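You operate a simulated robot arm through the tools that you are given. There is no shell and no other tool.

You are at the controls of a simulated two-armed robot. One attempt, no reset.

TASK
Lift the taller bolt, close and pin the gate latch, drop the bolt.
Fine: at the middle posts of the long gate; the latch pin with the teal cap is parked in the pin hole of the middle post; leave the lower bolt down and the hinge pins alone.

The check looks at the end state, three seconds after you hand in, the way a careful person would. Anything else that was tipped, shoved, dropped, spilled or broken makes it a failure. A push-on lid holds only when it is set on centred and level and pressed home; a screw cap is set on level and turned clockwise until tight.

THE ROBOT
Two 7-joint arms with two-finger grippers on one trunk that stands fixed in place. Base frame: the origin is at the foot of the trunk, x ahead of it, y to its left, z up. Lengths are in cm, angles in rad, forces in N, time in s.
The left shoulder is at [4.3, 17, 134.8], the right one opposite. With the tool pointing down near the work surface each hand reaches from about 10 to 50 cm from the base axis, measured 20 degrees to its own side. Payload 2.69 kg a hand.
The tool frame of a hand sits at the grasp point between the pads (the TCP): z along the fingers, y along the line on which they close. The tips reach 2 cm beyond it. Largest opening 10 cm; the body of the gripper starts 6.3 cm behind the TCP.
Orientation is told as [roll, pitch, yaw] about the base's x, y, z axes, in that order, counted from this pose: with the fingers straight down and closing along the base's y, the tool's x points along the base's -x, its y along +y and its z along -z.

THE INTERFACE
- The arms move only by the tool apply_moves. It takes "left_deltas", "right_deltas" or both (then of equal length, played together; a hand with none holds still); each is one flat list of numbers, 7 for each row, row after row: the shift along the base's x, y, z in units of 25 mm (1.0 is 25 mm), then the turn, a rotation vector about the base's x, y, z in units of 6 degrees (1.0 is 6 degrees), then the opening in per cent of the stroke, from 0 (shut) to 100 (fully open). In form: [x, y, z, ax, ay, az, hand, x, y, z, ax, ay, az, hand, ...]. A call has 1 to 20 rows; each row shifts and turns the commanded pose from where the row before left it. A call with a number of a shift or a turn outside -1 to 1 is refused whole. A row lasts 0.2 s, in which the tool goes at most 5 cm and 0.15 rad; a call with a longer step from one row to the next is refused whole, and so is a gripper value outside its range. Where a pose cannot be reached the arm comes as near as it can. A force on the tool above 40 N (or 10 N above the force at the start of the call, whichever is more), or a blocked arm, ends the call early, and 0.2 s more pass. Each finger travels about 10.8 cm/s and halts on what it meets, pressing with about 34 N; the grip force reading is that of the motor and also rises with nothing between the fingers. The clock runs only during rows and for 0.2 s after the last one: add rows that do not move to give the fingers time. It gives the time, the measured TCP pose, the force on the tool (base axes), the opening and the grip force at its end, in the units of the frame above (readings bear some noise), with the torque about the TCP (base axes, N m) and any sound that the robot's microphone picked up.
- Cameras (640 x 400 px; columns grow to the right, rows downward): "scene" is now at [17.6, -3.96, 128.51]; the picture's right is [-0.43, -0.90, 0.01], its down [-0.11, 0.05, -0.99] and it looks along [0.90, -0.42, -0.12] (base axes); focal length 214 px, centre (320, 200). "left" rides on the left gripper at [7, 1.9, -9.9] in its tool frame; the picture's right is [-0.26, 0.97, 0.00], its down [-0.75, -0.20, -0.63] and it looks along [-0.61, -0.16, 0.78] (tool axes); focal length 230 px, centre (320, 200). "right" rides on the right gripper at [7, -1.9, -9.9] in its tool frame; the picture's right is [0.26, 0.97, 0.00], its down [-0.75, 0.20, -0.63] and it looks along [-0.61, 0.16, 0.78] (tool axes); focal length 230 px, centre (320, 200). There is no depth. A picture from a camera that has moved, and an enlarged one, comes with that camera's place and axes in the base frame and with its lens.
- snapshot(camera): a new picture of that camera. No time passes.
- slide_trunk(by): slides the trunk up (or, below 0, down) by that many cm; the arms and the scene camera ride with it, the base frame stays. It gives what a move gives, with no picture.
- aim_head(pan, tilt): turns the head with the scene camera to pan (to the left, within 1.047 rad either way) and tilt (down, from -0.506 to 1.204), counted from straight ahead of the robot. It gives what a move gives.
- inspect(camera, box): a new picture of the part [left, top, right, bottom] of that camera's present view, enlarged. No time passes.
- close_job(): hands the job in; it is judged then, once.

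Places have to be worked out from the pictures, the camera data and where the tool is seen. Open the grippers and draw the arms clear of the work before you hand the job in, unless the task says otherwise.

The tools are called by a JSON object that holds its "method" and its "body". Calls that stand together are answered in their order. apply_moves: Moves the arms, as the interface text tells. Its arguments: {"type":"object","properties":{"left_deltas":{"type":"array","items":{"type":"number"}},"right_deltas":{"type":"array","items":{"type":"number"}}},"required":[]} The other tools are called the same way: slide_trunk (by) slides the trunk up or down; aim_head (pan, tilt) turns the head that bears the scene camera; snapshot (camera) takes a picture; inspect (camera, box) takes an enlarged picture of a part of a camera's view; close_job () hands the job in.

At the start:

```text
t: 0.0
left_tcp_pos: [36.46, -2.29, 133.46]
left_orientation: [0.001, 0.0, 0.0]
left_wrist_force: [0.0, -0.6, -0.1]
left_ft_torque: [-0.04, 0.01, 0.02]
left_finger_gap: 9.98
left_grip_force: 0.1
right_tcp_pos: [29.58, -42.32, 133.44]
right_orientation: [0.001, 0.0, -0.001]
right_wrist_force: [-0.6, 0.7, 0.4]
right_ft_torque: [0.0, 0.01, 0.02]
right_finger_gap: 9.97
right_grip_force: 0.0
trunk travel left (down, up): [-57.5, 11.5]
head pan, tilt: [-0.442, 0.106]
```

scene: 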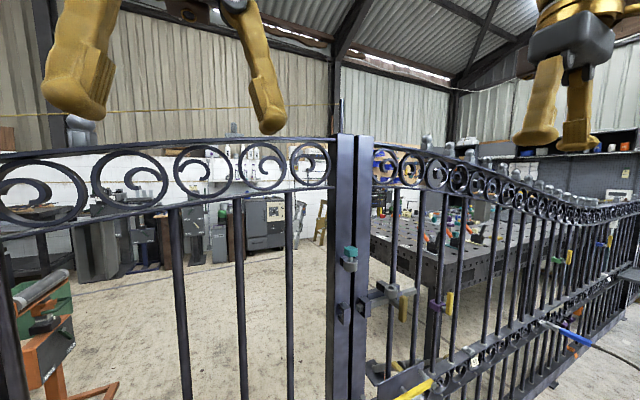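
right: 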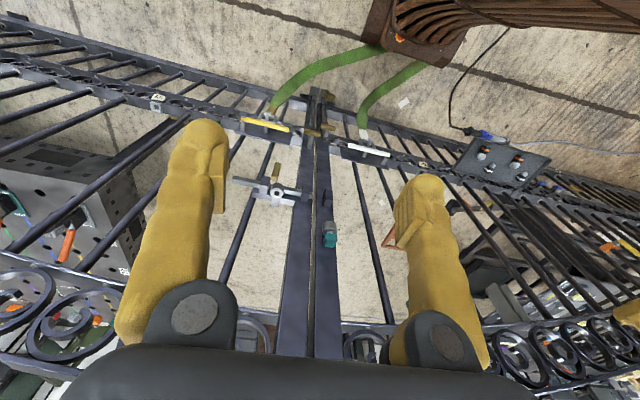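
left: 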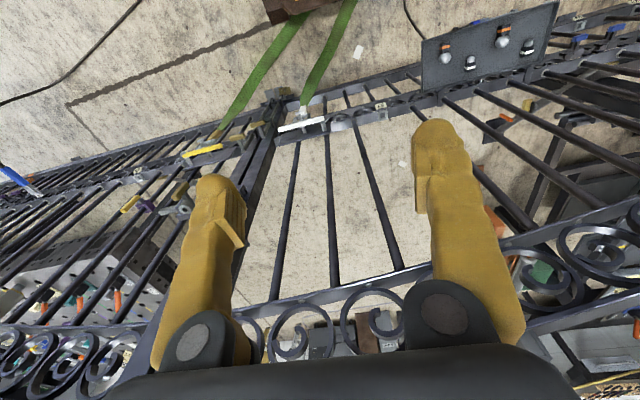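

The scene shows the gate's meeting posts near the picture centre, with a teal-capped pin on the left-hand post. I'll zoom in on the posts before I move anything.

{"method": "inspect", "body": {"camera": "scene", "box": [280, 120, 480, 400]}}

{"method": "inspect", "body": {"camera": "right", "box": [220, 60, 440, 280]}}

{"method": "inspect", "body": {"camera": "left", "box": [100, 60, 340, 280]}}

```text
1.43 times, centred on (380, 260) of scene
camera zoom: at [17.6, -3.96, 128.51], right [-0.43, -0.9, 0.01], down [-0.11, 0.05, -0.99], along [0.9, -0.42, -0.12], focal length 306 px, centre (234, 114)
```

zoom: 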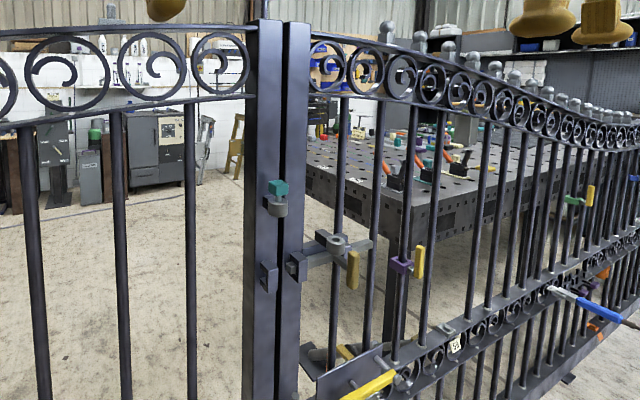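

```text
1.82 times, centred on (330, 170) of right
camera zoom: at [22.63, -44.22, 143.42], right [-0.26, 0.97, 0.0], down [0.75, 0.2, 0.63], along [0.61, 0.16, -0.78], focal length 418 px, centre (302, 254)
```

zoom: 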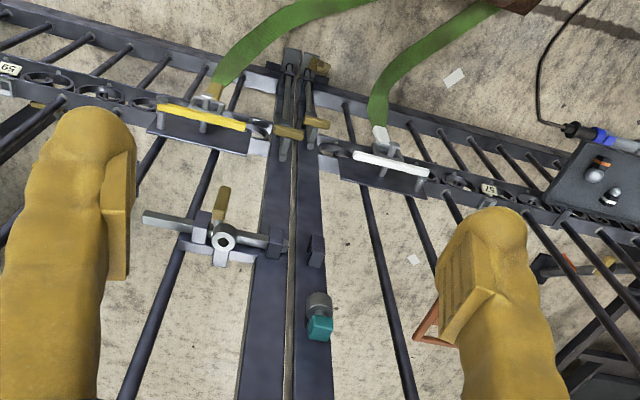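

```text
1.82 times, centred on (220, 170) of left
camera zoom: at [29.53, -0.41, 143.29], right [0.26, 0.97, 0.0], down [0.75, -0.2, 0.63], along [0.61, -0.16, -0.78], focal length 418 px, centre (502, 254)
```

zoom: 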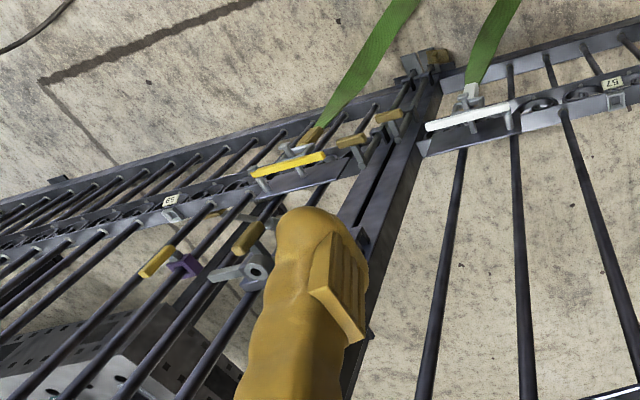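

From the three views I triangulate the teal pin cap at about [60,-32,110] and the latch slide at about [60,-46,97]. Two brass bolt handles sit at about [56,-38,63] and [56,-32,54]. I'll aim the head at the posts and look further down.

{"method": "aim_head", "body": {"pan": -0.65, "tilt": 0.75}}

{"method": "snapshot", "body": {"camera": "scene"}}

```text
t: 1.0
left_tcp_pos: [34.53, -2.25, 134.04]
left_orientation: [0.003, -0.013, 0.0]
left_wrist_force: [0.0, -0.1, 0.4]
left_ft_torque: [0.0, 0.01, 0.06]
left_finger_gap: 9.99
left_grip_force: 0.1
right_tcp_pos: [27.79, -42.33, 133.27]
right_orientation: [0.003, 0.018, 0.002]
right_wrist_force: [0.4, -0.9, -0.8]
right_ft_torque: [0.0, 0.02, -0.02]
right_finger_gap: 10.01
right_grip_force: 0.2
trunk travel left (down, up): [-57.5, 11.5]
head pan, tilt: [-0.649, 0.75]
```

```text
taken
camera scene: at [15.9, -5.04, 122.69], right [-0.6, -0.8, 0.01], down [-0.56, 0.41, -0.72], along [0.57, -0.44, -0.69], focal length 214 px, centre (320, 200)
```

scene: 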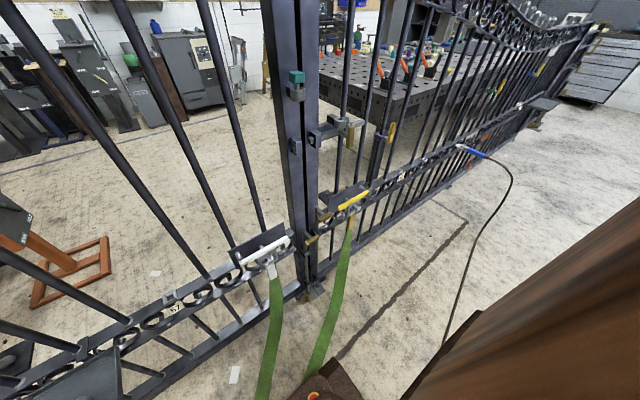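

The gate stands about 60 cm ahead, with nothing below the arms until the gate itself. I'll lower the trunk part way so the cameras and arms are nearer the hardware, then look again.

{"method": "slide_trunk", "body": {"by": -25}}

{"method": "snapshot", "body": {"camera": "scene"}}

{"method": "snapshot", "body": {"camera": "right"}}

{"method": "snapshot", "body": {"camera": "left"}}

```text
t: 3.6
left_tcp_pos: [34.38, -2.38, 109.03]
left_orientation: [0.002, -0.016, 0.001]
left_wrist_force: [-0.3, -1.0, -1.2]
left_ft_torque: [0.01, 0.03, -0.01]
left_finger_gap: 9.99
left_grip_force: 0.0
right_tcp_pos: [27.56, -42.21, 108.3]
right_orientation: [0.002, 0.009, 0.0]
right_wrist_force: [-0.5, -0.1, -0.9]
right_ft_torque: [0.03, 0.03, 0.0]
right_finger_gap: 9.99
right_grip_force: 0.1
trunk travel left (down, up): [-32.5, 36.5]
head pan, tilt: [-0.649, 0.75]
```

```text
taken
camera scene: at [15.33, -5.03, 97.72], right [-0.6, -0.8, 0.01], down [-0.56, 0.41, -0.72], along [0.57, -0.44, -0.69], focal length 214 px, centre (320, 200)
```

scene: 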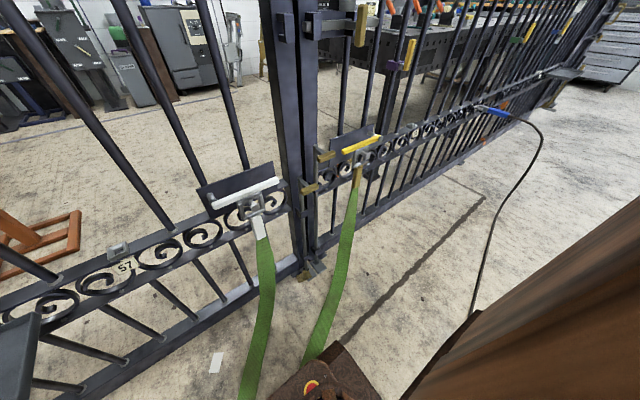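

```text
taken
camera right: at [20.57, -44.2, 118.32], right [-0.26, 0.97, 0.0], down [0.76, 0.2, 0.62], along [0.6, 0.16, -0.78], focal length 230 px, centre (320, 200)
```

right: 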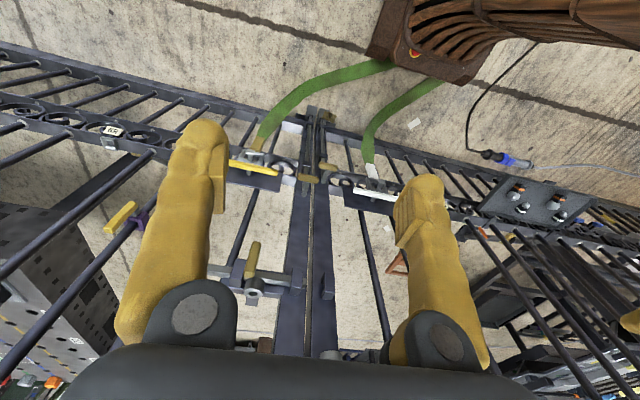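

```text
taken
camera left: at [27.25, -0.41, 118.73], right [0.26, 0.97, 0.01], down [0.74, -0.2, 0.64], along [0.62, -0.16, -0.77], focal length 230 px, centre (320, 200)
```

left: 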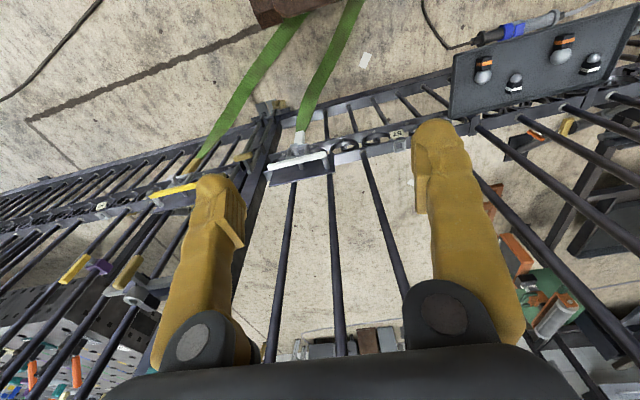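

The brass bolt handles and the latch are now in clear view of the head camera. I'll zoom in on each of them.

{"method": "inspect", "body": {"camera": "scene", "box": [240, 110, 400, 290]}}

{"method": "inspect", "body": {"camera": "right", "box": [200, 90, 420, 360]}}

{"method": "aim_head", "body": {"pan": -0.65, "tilt": 0.2}}

{"method": "snapshot", "body": {"camera": "scene"}}

{"method": "inspect", "body": {"camera": "scene", "box": [250, 60, 410, 240]}}

```text
2.22 times, centred on (320, 200) of scene
camera zoom: at [15.33, -5.03, 97.72], right [-0.6, -0.8, 0.01], down [-0.56, 0.41, -0.72], along [0.57, -0.44, -0.69], focal length 477 px, centre (320, 200)
```

zoom: 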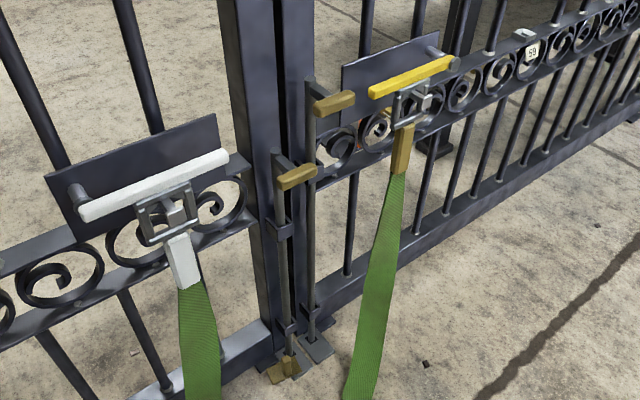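

```text
1.48 times, centred on (310, 225) of right
camera zoom: at [20.57, -44.2, 118.32], right [-0.26, 0.97, 0.0], down [0.76, 0.2, 0.62], along [0.6, 0.16, -0.78], focal length 341 px, centre (335, 163)
```

zoom: 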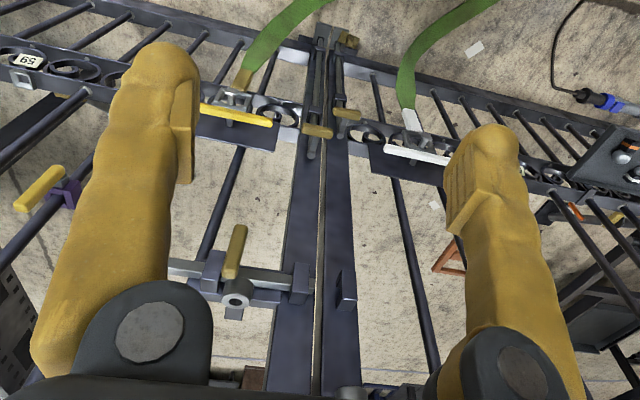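

```text
t: 4.6
left_tcp_pos: [34.48, -2.38, 109.1]
left_orientation: [0.001, -0.015, 0.001]
left_wrist_force: [0.8, 0.9, -0.3]
left_ft_torque: [0.0, 0.03, 0.02]
left_finger_gap: 10.0
left_grip_force: 0.0
right_tcp_pos: [27.51, -42.32, 108.39]
right_orientation: [0.002, 0.008, 0.001]
right_wrist_force: [-0.1, 0.8, 0.0]
right_ft_torque: [0.01, -0.01, 0.01]
right_finger_gap: 9.98
right_grip_force: 0.1
trunk travel left (down, up): [-32.5, 36.5]
head pan, tilt: [-0.649, 0.201]
```

```text
taken
camera scene: at [16.24, -5.66, 102.65], right [-0.6, -0.8, 0.01], down [-0.18, 0.12, -0.98], along [0.78, -0.59, -0.21], focal length 214 px, centre (320, 200)
```

scene: 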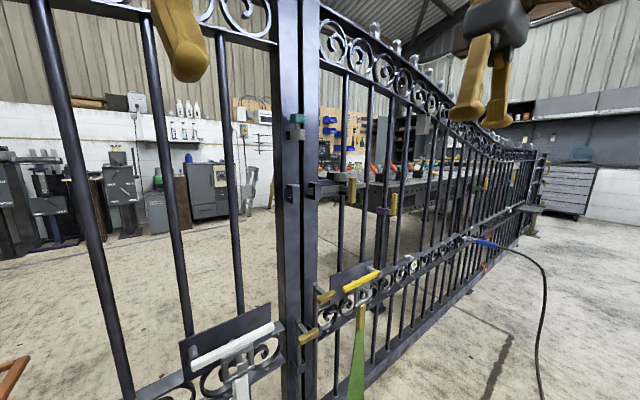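

```text
2.22 times, centred on (330, 150) of scene
camera zoom: at [16.24, -5.66, 102.65], right [-0.6, -0.8, 0.01], down [-0.18, 0.12, -0.98], along [0.78, -0.59, -0.21], focal length 477 px, centre (298, 311)
```

zoom: 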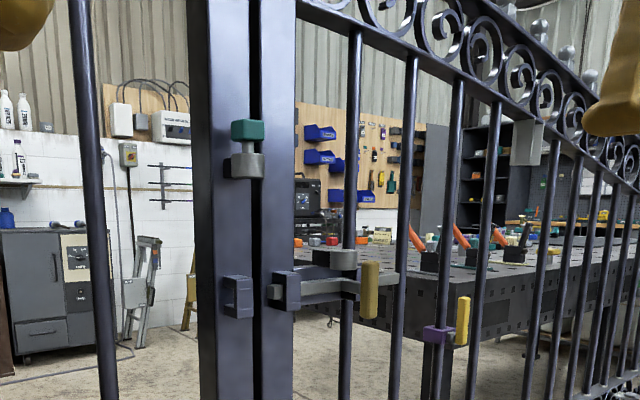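

This view shows the slide bar in its guide on the right post, a hollow keeper on the left post and the teal pin parked above the keeper. I'll enlarge the latch, the bolts and the bolt feet much more.

{"method": "inspect", "body": {"camera": "scene", "box": [280, 105, 370, 220]}}

{"method": "inspect", "body": {"camera": "right", "box": [215, 230, 345, 310]}}

{"method": "inspect", "body": {"camera": "right", "box": [275, 95, 365, 195]}}

{"method": "inspect", "body": {"camera": "left", "box": [180, 90, 300, 190]}}

{"method": "aim_head", "body": {"pan": -0.65, "tilt": 0.8}}

{"method": "inspect", "body": {"camera": "scene", "box": [285, 130, 345, 190]}}

{"method": "inspect", "body": {"camera": "scene", "box": [280, 200, 350, 280]}}

```text
3.48 times, centred on (325, 162) of scene
camera zoom: at [16.24, -5.66, 102.65], right [-0.6, -0.8, 0.01], down [-0.18, 0.12, -0.98], along [0.78, -0.59, -0.21], focal length 746 px, centre (303, 330)
```

zoom: 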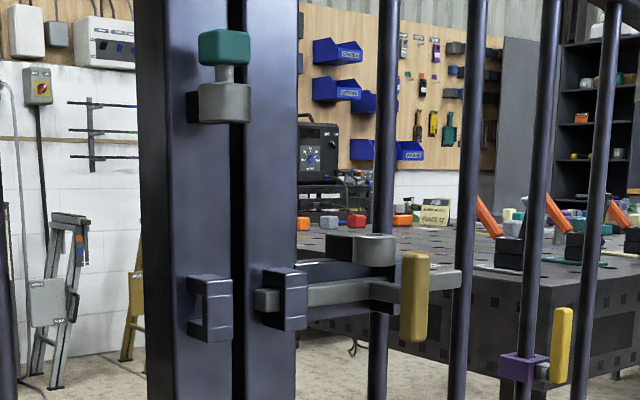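

```text
4.92 times, centred on (280, 270) of right
camera zoom: at [20.57, -44.2, 118.3], right [-0.26, 0.97, 0.0], down [0.76, 0.2, 0.62], along [0.6, 0.16, -0.78], focal length 1133 px, centre (517, -145)
```

zoom: 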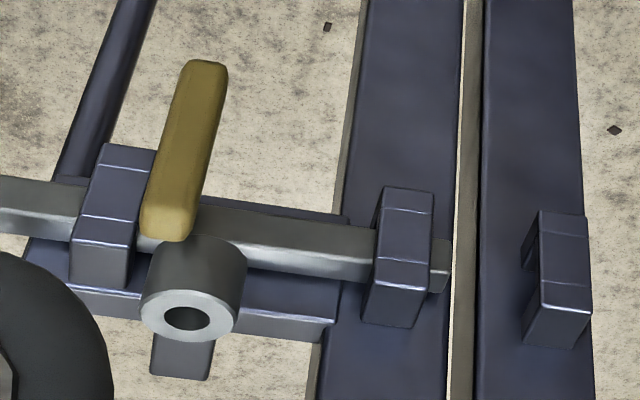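

```text
4.00 times, centred on (320, 145) of right
camera zoom: at [20.57, -44.2, 118.3], right [-0.26, 0.97, 0.0], down [0.76, 0.2, 0.62], along [0.6, 0.16, -0.78], focal length 920 px, centre (320, 420)
```

zoom: 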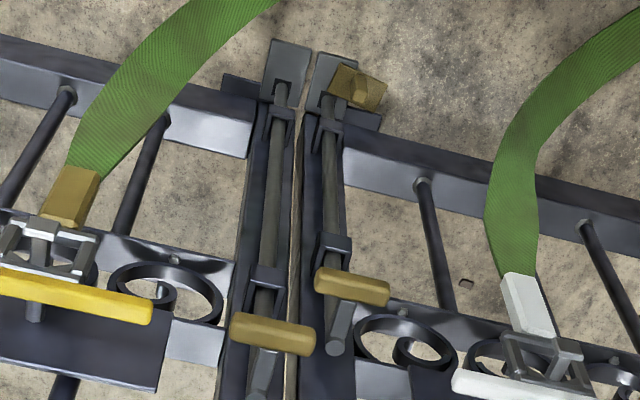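

```text
4.00 times, centred on (240, 140) of left
camera zoom: at [27.25, -0.41, 118.72], right [0.26, 0.97, 0.01], down [0.74, -0.2, 0.64], along [0.62, -0.16, -0.77], focal length 920 px, centre (640, 440)
```

zoom: 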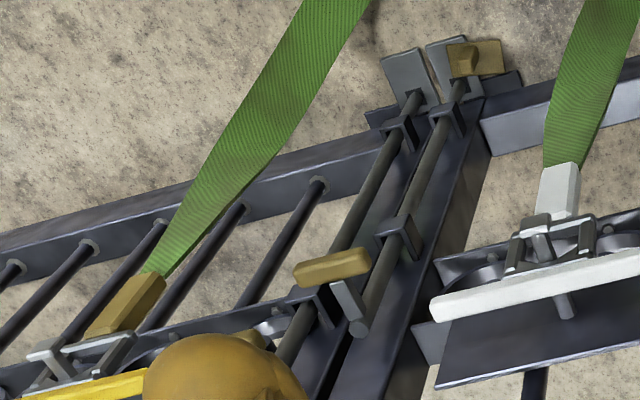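

```text
t: 5.6
left_tcp_pos: [34.53, -2.31, 109.07]
left_orientation: [0.001, -0.018, -0.001]
left_wrist_force: [-0.3, -0.2, -0.3]
left_ft_torque: [-0.04, -0.01, 0.01]
left_finger_gap: 10.01
left_grip_force: 0.2
right_tcp_pos: [27.48, -42.26, 108.31]
right_orientation: [0.001, 0.008, -0.001]
right_wrist_force: [-0.5, -0.7, -0.2]
right_ft_torque: [-0.03, -0.03, -0.02]
right_finger_gap: 10.01
right_grip_force: 0.0
trunk travel left (down, up): [-32.5, 36.5]
head pan, tilt: [-0.649, 0.799]
```

```text
6.67 times, centred on (315, 160) of scene
camera zoom: at [15.15, -4.9, 97.32], right [-0.6, -0.8, 0.01], down [-0.58, 0.43, -0.69], along [0.54, -0.42, -0.73], focal length 1430 px, centre (353, 467)
```

zoom: 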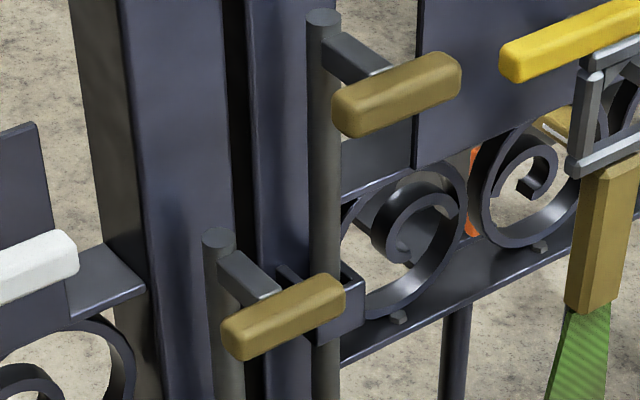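

```text
5.00 times, centred on (315, 240) of scene
camera zoom: at [15.15, -4.9, 97.32], right [-0.6, -0.8, 0.01], down [-0.58, 0.43, -0.69], along [0.54, -0.42, -0.73], focal length 1072 px, centre (345, 0)
```

zoom: 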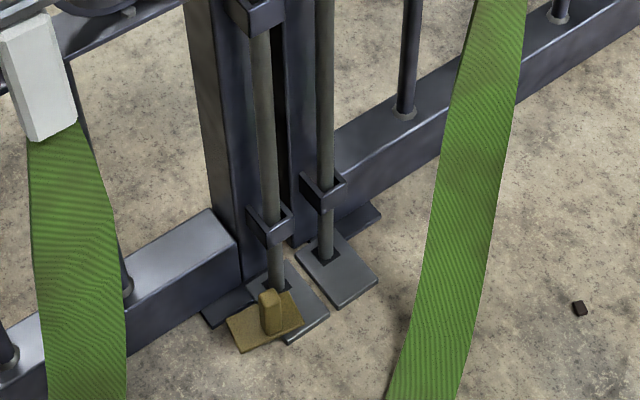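

The zooms make the mechanism clear:
- **Bolts:** both are T-handled. The taller one is on the right leaf, with its grip near [56,-38.5,63]. Its foot is in a floor socket.
- **Latch:** the slide bar runs along y at about z=93, with a vertical T-grip near [57,-47,93]. A fixed pin boss sits on top near [62,-46,97].

I'll have the left hand hold the bolt up while the right hand works the latch. First I turn the left hand to point forward-right with the fingers closing vertically.

{"method": "apply_moves", "body": {"left_deltas": [0.1, -0.25, -0.3, -0.708, -0.293, 0.293, 100, 0.1, -0.25, -0.3, -0.708, -0.293, 0.293, 100, 0.1, -0.25, -0.3, -0.708, -0.293, 0.293, 100, 0.1, -0.25, -0.3, -0.708, -0.293, 0.293, 100, 0.1, -0.25, -0.3, -0.708, -0.293, 0.293, 90, 0.1, -0.25, -0.3, -0.708, -0.293, 0.293, 80, 0.1, -0.25, -0.3, -0.708, -0.293, 0.293, 70, 0.1, -0.25, -0.3, -0.708, -0.293, 0.293, 60, 0.1, -0.25, -0.3, -0.708, -0.293, 0.293, 50, 0.1, -0.25, -0.3, -0.708, -0.293, 0.293, 50]}}

{"method": "snapshot", "body": {"camera": "scene"}}

{"method": "snapshot", "body": {"camera": "left"}}

```text
t: 7.8
left_tcp_pos: [36.92, -8.51, 101.46]
left_orientation: [-0.786, -0.177, 0.404]
left_wrist_force: [0.2, 0.0, 0.3]
left_ft_torque: [0.01, 0.02, -0.02]
left_finger_gap: 5.0
left_grip_force: 0.1
right_tcp_pos: [27.49, -42.13, 108.39]
right_orientation: [0.003, 0.01, 0.001]
right_wrist_force: [0.1, -0.3, 0.3]
right_ft_torque: [0.0, 0.01, 0.02]
right_finger_gap: 10.02
right_grip_force: 0.0
trunk travel left (down, up): [-32.5, 36.5]
head pan, tilt: [-0.649, 0.799]
```

```text
taken
camera scene: at [15.18, -4.89, 97.31], right [-0.6, -0.8, 0.01], down [-0.58, 0.43, -0.69], along [0.54, -0.42, -0.73], focal length 214 px, centre (320, 200)
```

scene: 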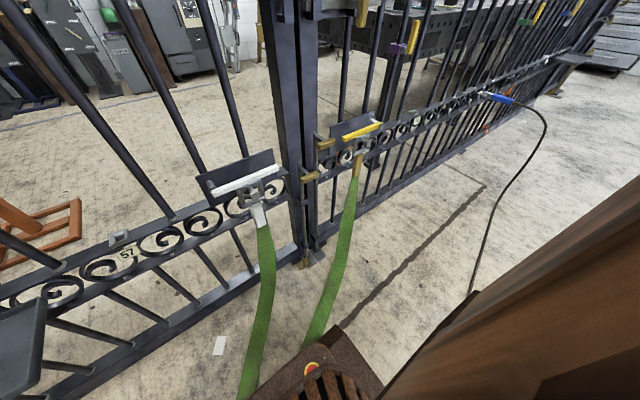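

```text
taken
camera left: at [26.49, -3.89, 105.75], right [0.07, 0.77, -0.63], down [0.46, 0.53, 0.71], along [0.88, -0.35, -0.32], focal length 230 px, centre (320, 200)
```

left: 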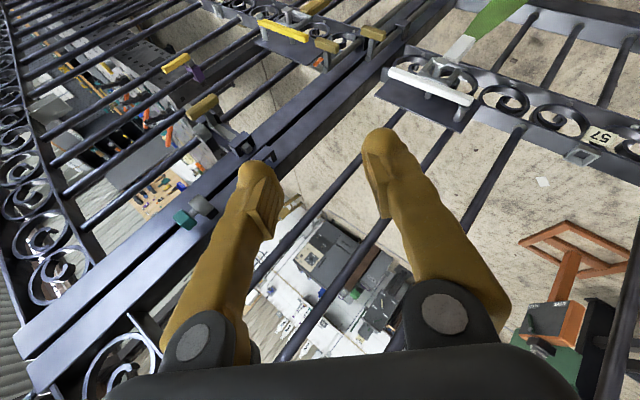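

The left hand is halfway round and tracking well, with the fingers at 5 cm. I'll finish the turn and move toward the standoff point in front of the bolt, staying well clear of the gate.

{"method": "apply_moves", "body": {"left_deltas": [0.2, -0.5, -0.6, -0.708, -0.293, 0.293, 50, 0.2, -0.5, -0.6, -0.708, -0.293, 0.293, 50, 0.2, -0.5, -0.6, -0.708, -0.293, 0.293, 50, 0.2, -0.5, -0.6, -0.708, -0.293, 0.293, 50, 0.2, -0.5, -0.6, -0.708, -0.293, 0.293, 50, 0.2, -0.5, -0.6, -0.708, -0.293, 0.293, 50, 0.2, -0.5, -0.6, -0.708, -0.293, 0.293, 50, 0.2, -0.5, -0.6, -0.708, -0.293, 0.293, 50, 0.2, -0.5, -0.6, -0.708, -0.293, 0.293, 50, 0.2, -0.5, -0.6, -0.708, -0.293, 0.293, 50]}}

{"method": "snapshot", "body": {"camera": "scene"}}

{"method": "snapshot", "body": {"camera": "left"}}

{"method": "snapshot", "body": {"camera": "right"}}

```text
t: 10.0
left_tcp_pos: [41.96, -20.91, 86.52]
left_orientation: [-1.571, 0.001, 0.803]
left_wrist_force: [-0.1, 0.1, -0.1]
left_ft_torque: [0.02, 0.01, 0.01]
left_finger_gap: 5.01
left_grip_force: 0.0
right_tcp_pos: [27.58, -42.29, 108.23]
right_orientation: [0.002, 0.009, -0.001]
right_wrist_force: [-0.2, -0.2, 0.1]
right_ft_torque: [0.03, -0.02, 0.03]
right_finger_gap: 10.0
right_grip_force: 0.0
trunk travel left (down, up): [-32.5, 36.5]
head pan, tilt: [-0.649, 0.799]
```

```text
taken
camera scene: at [15.17, -4.91, 97.31], right [-0.6, -0.8, 0.01], down [-0.58, 0.43, -0.69], along [0.54, -0.42, -0.73], focal length 214 px, centre (320, 200)
```

scene: 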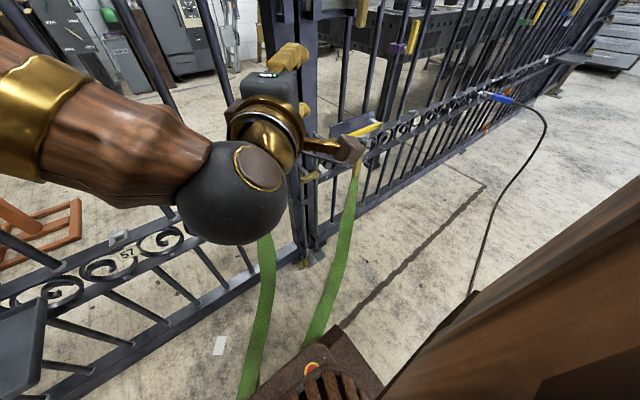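

```text
taken
camera left: at [29.92, -19.08, 84.63], right [0.18, 0.19, -0.97], down [0.07, 0.98, 0.2], along [0.98, -0.1, 0.16], focal length 230 px, centre (320, 200)
```

left: 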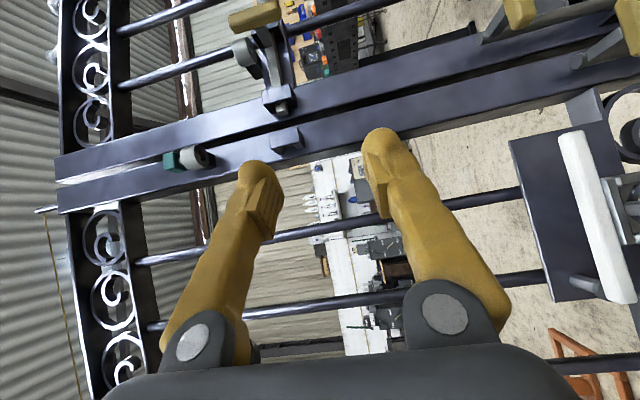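

```text
taken
camera right: at [20.58, -44.22, 118.29], right [-0.26, 0.97, 0.0], down [0.76, 0.2, 0.62], along [0.6, 0.16, -0.78], focal length 230 px, centre (320, 200)
```

right: 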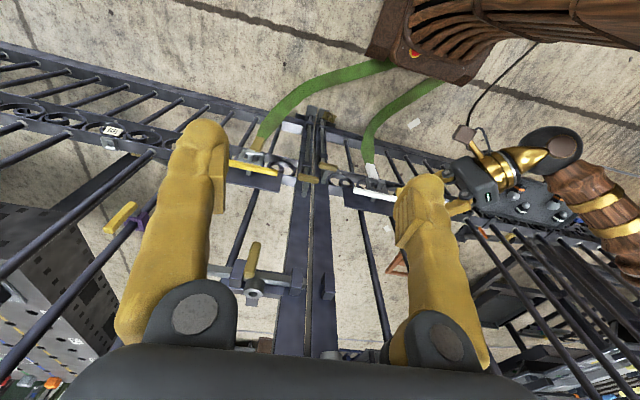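

The left hand now points at the gate with its fingers above and below the tool axis, and it reaches there easily. I'll lower it to the bolt-handle height, still about 16 cm short of the handle.

{"method": "apply_moves", "body": {"left_deltas": [0.0, -0.15, -0.75, 0, 0, 0, 50, 0.0, -0.15, -0.75, 0, 0, 0, 50, 0.0, -0.15, -0.75, 0, 0, 0, 50, 0.0, -0.15, -0.75, 0, 0, 0, 50, 0.0, -0.15, -0.75, 0, 0, 0, 50, 0.0, -0.15, -0.75, 0, 0, 0, 50, 0.0, -0.15, -0.75, 0, 0, 0, 50, 0.0, -0.15, -0.75, 0, 0, 0, 50, 0.0, -0.15, -0.75, 0, 0, 0, 50, 0.1, -0.15, -0.75, 0, 0, 0, 50, 0.1, -0.15, -0.75, 0, 0, 0, 50, 0.1, -0.15, -0.75, 0, 0, 0, 50]}}

{"method": "snapshot", "body": {"camera": "scene"}}

{"method": "snapshot", "body": {"camera": "left"}}

{"method": "snapshot", "body": {"camera": "right"}}

```text
t: 12.4
left_tcp_pos: [48.25, -15.97, 63.35]
left_orientation: [-1.55, -0.118, 0.911]
left_wrist_force: [0.1, -0.2, 0.5]
left_ft_torque: [0.01, 0.03, -0.04]
left_finger_gap: 4.99
left_grip_force: 0.0
left hand out of reach, approached as far as the arm can: row 12
right_tcp_pos: [25.64, -42.21, 107.57]
right_orientation: [0.004, 0.042, 0.001]
right_wrist_force: [-0.5, -0.2, 0.1]
right_ft_torque: [0.0, -0.01, -0.01]
right_finger_gap: 9.99
right_grip_force: 0.0
trunk travel left (down, up): [-32.5, 36.5]
head pan, tilt: [-0.649, 0.799]
stopped in row 12 (left hand): the arm was blocked; the commanded pose is now the measured one
```

```text
taken
camera scene: at [15.07, -4.88, 97.33], right [-0.6, -0.8, 0.01], down [-0.58, 0.43, -0.69], along [0.54, -0.42, -0.73], focal length 214 px, centre (320, 200)
```

scene: 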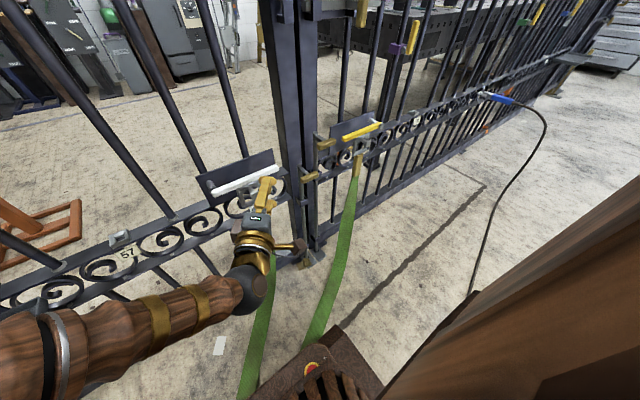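

```text
taken
camera left: at [36.35, -15.12, 60.77], right [0.21, 0.31, -0.93], down [-0.05, 0.95, 0.3], along [0.98, -0.01, 0.22], focal length 230 px, centre (320, 200)
```

left: 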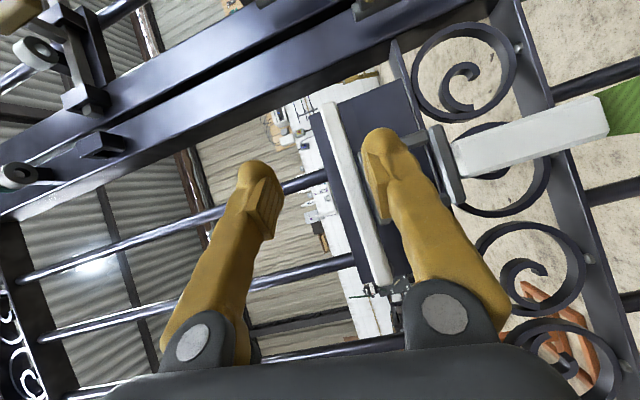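

```text
taken
camera right: at [18.97, -44.14, 117.84], right [-0.26, 0.97, 0.01], down [0.78, 0.2, 0.6], along [0.58, 0.16, -0.8], focal length 230 px, centre (320, 200)
```

right: 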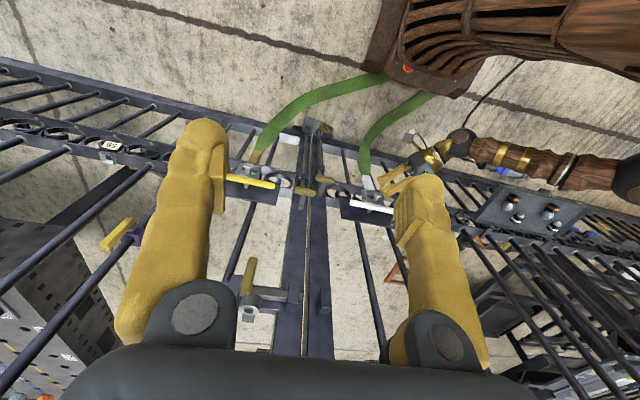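

The arm ran out of reach and drifted toward the white handle. It stopped about 3 cm short with no contact force. I'll back straight out in -x and raise the hand, then lower the trunk to gain reach.

{"method": "apply_moves", "body": {"left_deltas": [-0.6, 0, 0, 0, 0, 0, 50, -0.6, 0, 0, 0, 0, 0, 50, -0.6, 0, 0.2, 0, 0, 0, 50, -0.6, -0.1, 0.5, 0, 0, 0, 50, -0.4, -0.2, 0.8, 0, 0, 0, 50, -0.2, -0.2, 0.8, 0, 0, 0, 50, 0, -0.2, 0.8, 0, 0, 0, 50, 0, -0.2, 0.8, 0, 0, 0, 50]}}

{"method": "snapshot", "body": {"camera": "scene"}}

```text
t: 14.2
left_tcp_pos: [40.76, -18.15, 73.34]
left_orientation: [-1.546, -0.118, 0.912]
left_wrist_force: [0.4, 0.2, -0.3]
left_ft_torque: [0.01, -0.01, 0.03]
left_finger_gap: 4.99
left_grip_force: 0.1
right_tcp_pos: [25.67, -42.18, 107.56]
right_orientation: [0.004, 0.043, 0.002]
right_wrist_force: [0.3, -0.6, -0.1]
right_ft_torque: [0.02, 0.03, 0.0]
right_finger_gap: 9.99
right_grip_force: 0.2
trunk travel left (down, up): [-32.5, 36.5]
head pan, tilt: [-0.649, 0.799]
```

```text
taken
camera scene: at [15.15, -4.91, 97.31], right [-0.6, -0.8, 0.01], down [-0.58, 0.43, -0.69], along [0.54, -0.42, -0.73], focal length 214 px, centre (320, 200)
```

scene: 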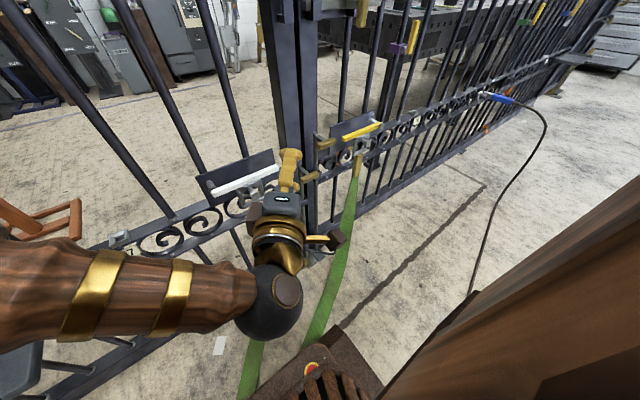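

The left hand is clear again. I'll raise it before lowering the trunk so it stays above the straps, then look left to check the elbow against the tray there.

{"method": "apply_moves", "body": {"left_deltas": [-0.1, 0, 0.9, 0, 0, 0, 50, -0.1, 0, 0.9, 0, 0, 0, 50, -0.1, 0, 0.9, 0, 0, 0, 50, -0.1, 0, 0.9, 0, 0, 0, 50, -0.1, 0, 0.9, 0, 0, 0, 50, -0.1, 0, 0.9, 0, 0, 0, 50, -0.1, 0, 0.9, 0, 0, 0, 50, -0.1, 0, 0.9, 0, 0, 0, 50]}}

{"method": "aim_head", "body": {"pan": 0.6, "tilt": 0.7}}

{"method": "snapshot", "body": {"camera": "scene"}}

{"method": "snapshot", "body": {"camera": "right"}}

```text
t: 16.0
left_tcp_pos: [38.75, -17.98, 91.38]
left_orientation: [-1.546, -0.118, 0.911]
left_wrist_force: [-0.3, 0.5, -0.4]
left_ft_torque: [0.0, 0.02, -0.03]
left_finger_gap: 4.99
left_grip_force: 0.1
right_tcp_pos: [25.77, -42.14, 107.6]
right_orientation: [0.003, 0.041, 0.0]
right_wrist_force: [0.1, 0.4, -0.1]
right_ft_torque: [-0.04, -0.01, 0.0]
right_finger_gap: 10.0
right_grip_force: 0.1
trunk travel left (down, up): [-32.5, 36.5]
head pan, tilt: [-0.649, 0.799]
```

```text
t: 17.4
left_tcp_pos: [38.69, -17.92, 91.51]
left_orientation: [-1.548, -0.12, 0.912]
left_wrist_force: [0.0, 0.1, 0.3]
left_ft_torque: [-0.04, 0.0, -0.04]
left_finger_gap: 4.99
left_grip_force: 0.1
right_tcp_pos: [25.79, -42.21, 107.62]
right_orientation: [0.004, 0.042, 0.001]
right_wrist_force: [-0.2, 0.2, 0.5]
right_ft_torque: [-0.02, 0.01, 0.0]
right_finger_gap: 10.01
right_grip_force: 0.1
trunk travel left (down, up): [-32.5, 36.5]
head pan, tilt: [0.6, 0.7]
```

```text
taken
camera scene: at [15.76, 4.77, 98.13], right [0.56, -0.83, -0.01], down [-0.55, -0.36, -0.76], along [0.62, 0.43, -0.65], focal length 214 px, centre (320, 200)
```

scene: 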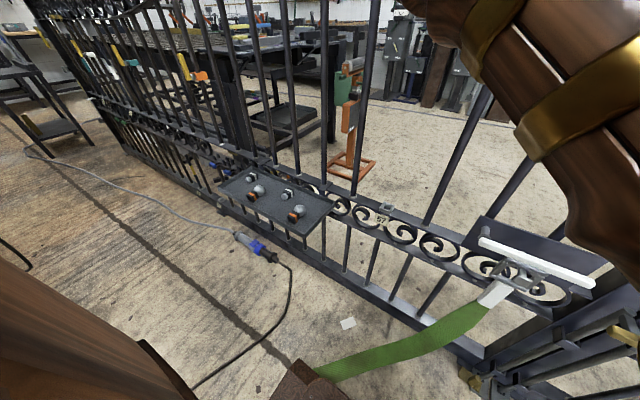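

```text
taken
camera right: at [19.14, -44.18, 117.82], right [-0.26, 0.97, 0.01], down [0.78, 0.2, 0.6], along [0.58, 0.17, -0.8], focal length 230 px, centre (320, 200)
```

right: 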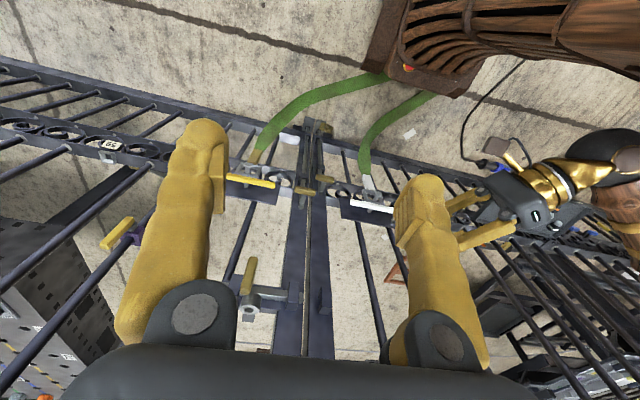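

The tray sits well left of the arm, so the elbow is clear. I'll lower the trunk by 22 cm and look back toward the latch.

{"method": "slide_trunk", "body": {"by": -22}}

{"method": "aim_head", "body": {"pan": -0.65, "tilt": 0.4}}

{"method": "snapshot", "body": {"camera": "scene"}}

{"method": "snapshot", "body": {"camera": "left"}}

{"method": "snapshot", "body": {"camera": "right"}}

```text
t: 19.8
left_tcp_pos: [38.72, -17.98, 69.41]
left_orientation: [-1.547, -0.118, 0.912]
left_wrist_force: [-0.4, 0.5, -0.3]
left_ft_torque: [0.0, 0.01, -0.04]
left_finger_gap: 4.98
left_grip_force: 0.1
right_tcp_pos: [25.79, -42.2, 85.85]
right_orientation: [0.003, 0.035, 0.0]
right_wrist_force: [0.1, 0.0, 0.2]
right_ft_torque: [-0.04, 0.01, 0.01]
right_finger_gap: 9.98
right_grip_force: 0.1
trunk travel left (down, up): [-10.5, 58.5]
head pan, tilt: [0.6, 0.7]
```

```text
t: 21.2
left_tcp_pos: [38.62, -17.99, 69.39]
left_orientation: [-1.546, -0.119, 0.91]
left_wrist_force: [-0.1, 0.0, 0.2]
left_ft_torque: [0.02, 0.01, 0.01]
left_finger_gap: 5.0
left_grip_force: 0.0
right_tcp_pos: [25.81, -42.21, 85.8]
right_orientation: [0.003, 0.034, 0.0]
right_wrist_force: [0.0, -0.2, 0.0]
right_ft_torque: [-0.01, 0.0, 0.0]
right_finger_gap: 9.98
right_grip_force: 0.1
trunk travel left (down, up): [-10.5, 58.5]
head pan, tilt: [-0.649, 0.4]
```

```text
taken
camera scene: at [15.79, -5.62, 78.81], right [-0.6, -0.8, 0.01], down [-0.33, 0.24, -0.92], along [0.73, -0.56, -0.4], focal length 214 px, centre (320, 200)
```

scene: 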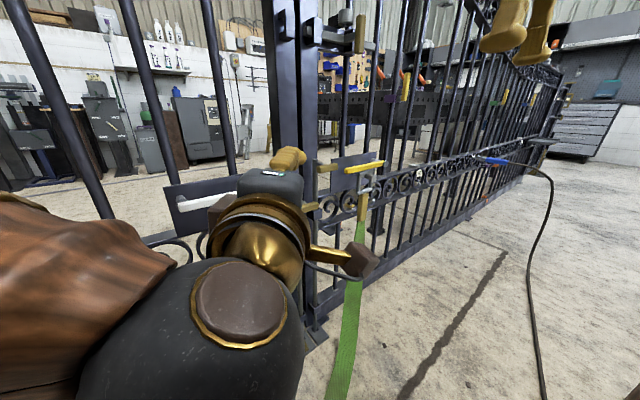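

```text
taken
camera left: at [26.74, -17.18, 66.83], right [0.21, 0.31, -0.93], down [-0.05, 0.95, 0.3], along [0.98, -0.01, 0.21], focal length 230 px, centre (320, 200)
```

left: 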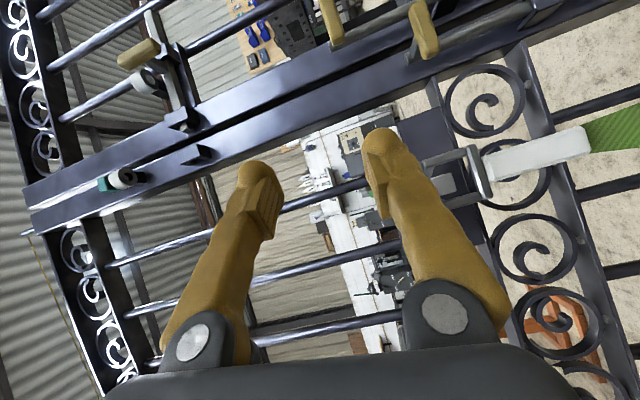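

```text
taken
camera right: at [19.04, -44.19, 95.94], right [-0.26, 0.97, 0.01], down [0.77, 0.2, 0.6], along [0.58, 0.16, -0.8], focal length 230 px, centre (320, 200)
```

right: 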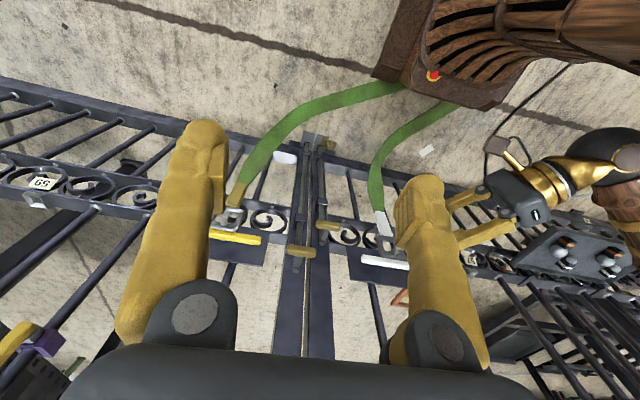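

With the trunk lower, the arm has room to work. I'll straighten the left hand's orientation and bring it to about [44,-27,64], in line with the taller bolt's grip and about 16 cm short of it.

{"method": "apply_moves", "body": {"left_deltas": [0.27, -0.45, -0.27, -0.26, 0.13, -0.275, 50, 0.27, -0.45, -0.27, -0.26, 0.13, -0.275, 50, 0.27, -0.45, -0.27, -0.26, 0.13, -0.275, 50, 0.27, -0.45, -0.27, -0.26, 0.13, -0.275, 50, 0.27, -0.45, -0.27, 0, 0, 0, 50, 0.27, -0.45, -0.27, 0, 0, 0, 50, 0.27, -0.45, -0.27, 0, 0, 0, 50, 0.27, -0.45, -0.27, 0, 0, 0, 50]}}

{"method": "snapshot", "body": {"camera": "left"}}

{"method": "snapshot", "body": {"camera": "scene"}}

{"method": "snapshot", "body": {"camera": "right"}}

```text
t: 23.0
left_tcp_pos: [44.38, -27.1, 63.91]
left_orientation: [-1.578, -0.003, 0.797]
left_wrist_force: [0.9, 0.4, -0.9]
left_ft_torque: [0.0, -0.01, -0.04]
left_finger_gap: 4.97
left_grip_force: 0.1
right_tcp_pos: [25.81, -42.22, 85.83]
right_orientation: [0.003, 0.036, -0.001]
right_wrist_force: [-0.3, 0.0, 0.2]
right_ft_torque: [0.04, 0.01, 0.01]
right_finger_gap: 10.02
right_grip_force: 0.0
trunk travel left (down, up): [-10.5, 58.5]
head pan, tilt: [-0.649, 0.4]
```

```text
taken
camera left: at [32.37, -25.14, 61.8], right [0.19, 0.18, -0.97], down [0.07, 0.98, 0.2], along [0.98, -0.11, 0.17], focal length 230 px, centre (320, 200)
```

left: 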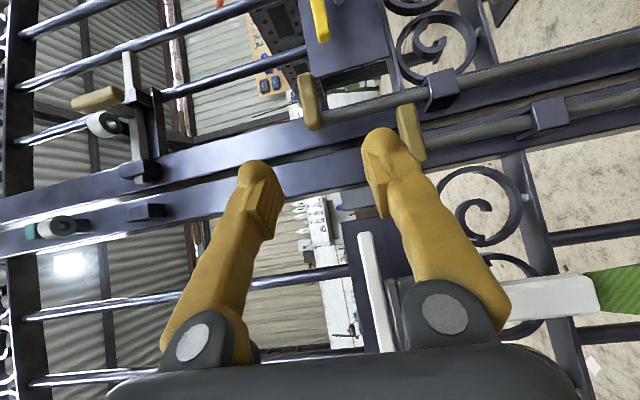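

```text
taken
camera scene: at [15.79, -5.62, 78.81], right [-0.6, -0.8, 0.01], down [-0.33, 0.24, -0.92], along [0.73, -0.56, -0.4], focal length 214 px, centre (320, 200)
```

scene: 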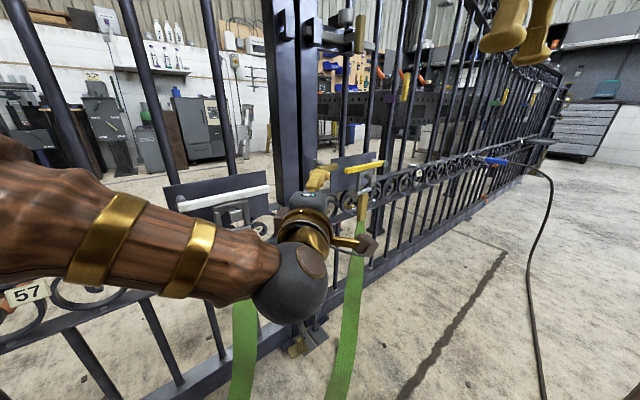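

```text
taken
camera right: at [19.04, -44.19, 95.93], right [-0.26, 0.97, 0.01], down [0.77, 0.2, 0.6], along [0.58, 0.16, -0.8], focal length 230 px, centre (320, 200)
```

right: 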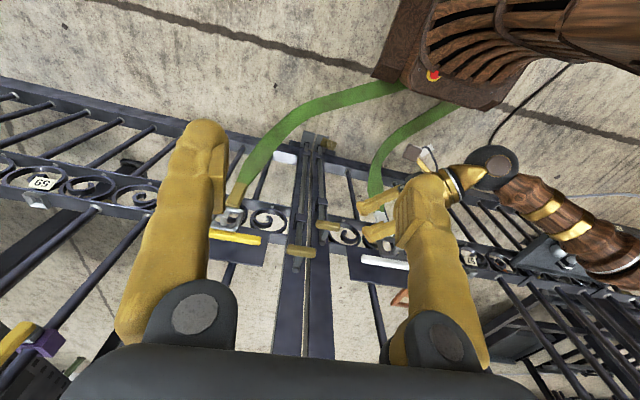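

The left camera now looks straight at both bolt handles. I'll enlarge that view to measure the taller bolt's grip and the clearances around it.

{"method": "inspect", "body": {"camera": "left", "box": [240, 20, 480, 190]}}

{"method": "inspect", "body": {"camera": "right", "box": [220, 130, 400, 280]}}

{"method": "inspect", "body": {"camera": "left", "box": [0, 50, 220, 260]}}

```text
2.35 times, centred on (360, 105) of left
camera zoom: at [32.37, -25.14, 61.8], right [0.19, 0.18, -0.97], down [0.07, 0.98, 0.2], along [0.98, -0.11, 0.17], focal length 541 px, centre (226, 424)
```

zoom: 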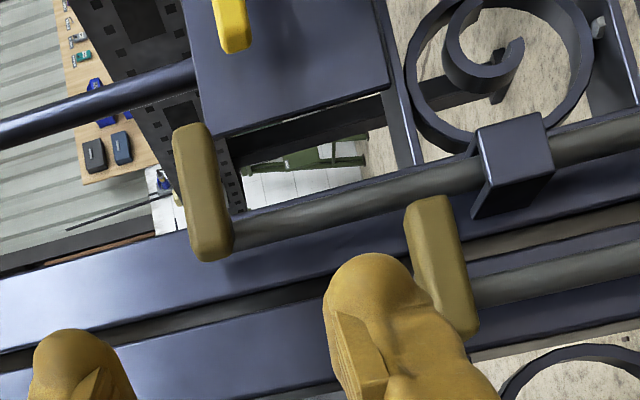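

```text
2.67 times, centred on (310, 205) of right
camera zoom: at [19.04, -44.19, 95.93], right [-0.26, 0.97, 0.01], down [0.77, 0.2, 0.6], along [0.58, 0.16, -0.8], focal length 614 px, centre (347, 187)
```

zoom: 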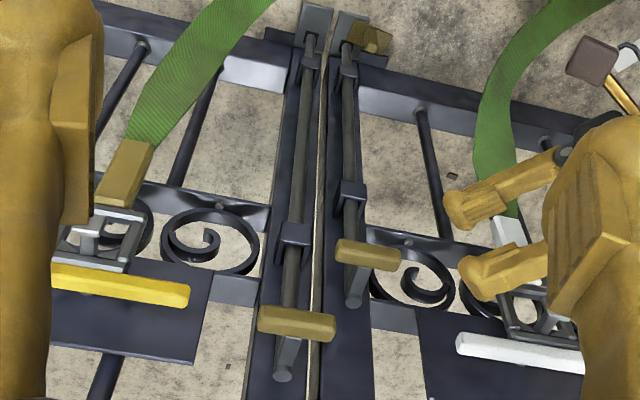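

```text
1.90 times, centred on (110, 155) of left
camera zoom: at [32.37, -25.14, 61.8], right [0.19, 0.18, -0.97], down [0.07, 0.98, 0.2], along [0.98, -0.11, 0.17], focal length 438 px, centre (720, 286)
```

zoom: 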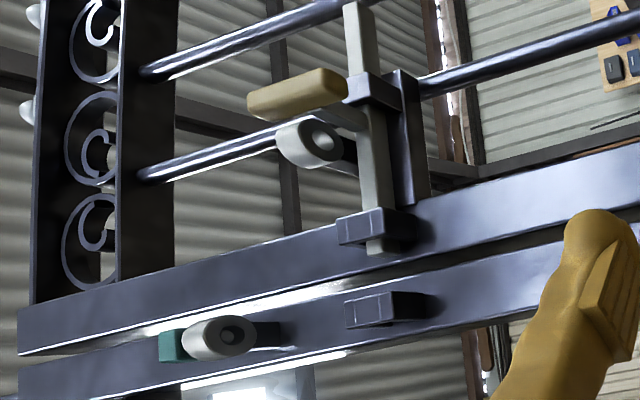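

The boss looks like a short bored cylinder at about [59,-45.5], from z=95.4 to 97.9. I'll zoom further on the boss, the slide and the parked pin to see how the pin locks the bar before grasping anything.

{"method": "inspect", "body": {"camera": "left", "box": [65, 75, 175, 190]}}

{"method": "inspect", "body": {"camera": "left", "box": [20, 200, 100, 250]}}

{"method": "inspect", "body": {"camera": "scene", "box": [265, 5, 385, 80]}}

```text
3.48 times, centred on (120, 132) of left
camera zoom: at [32.37, -25.14, 61.8], right [0.19, 0.18, -0.97], down [0.07, 0.98, 0.2], along [0.98, -0.11, 0.17], focal length 800 px, centre (1016, 435)
```

zoom: 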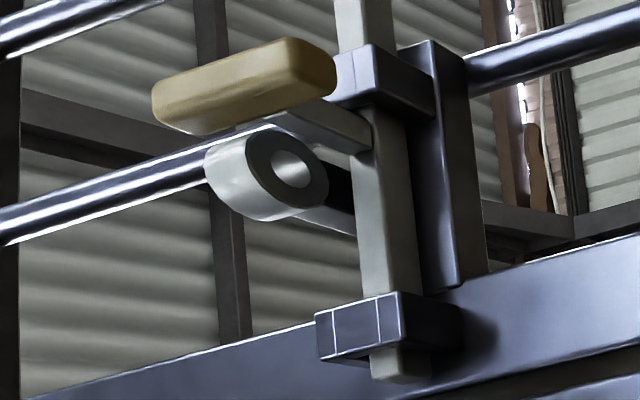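

```text
8.00 times, centred on (60, 225) of left
camera zoom: at [32.37, -25.14, 61.8], right [0.19, 0.18, -0.97], down [0.07, 0.98, 0.2], along [0.98, -0.11, 0.17], focal length 1841 px, centre (2400, 0)
```

zoom: 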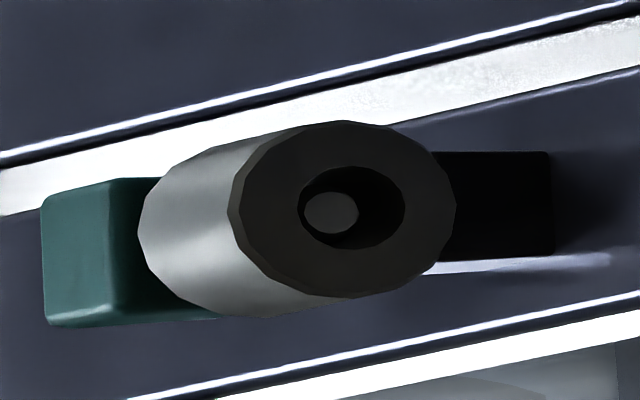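

```text
5.33 times, centred on (325, 42) of scene
camera zoom: at [15.79, -5.62, 78.81], right [-0.6, -0.8, 0.01], down [-0.33, 0.24, -0.92], along [0.73, -0.56, -0.4], focal length 1144 px, centre (293, 1040)
```

zoom: 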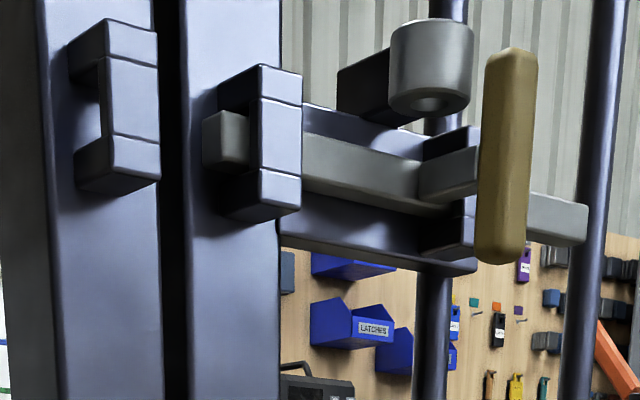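

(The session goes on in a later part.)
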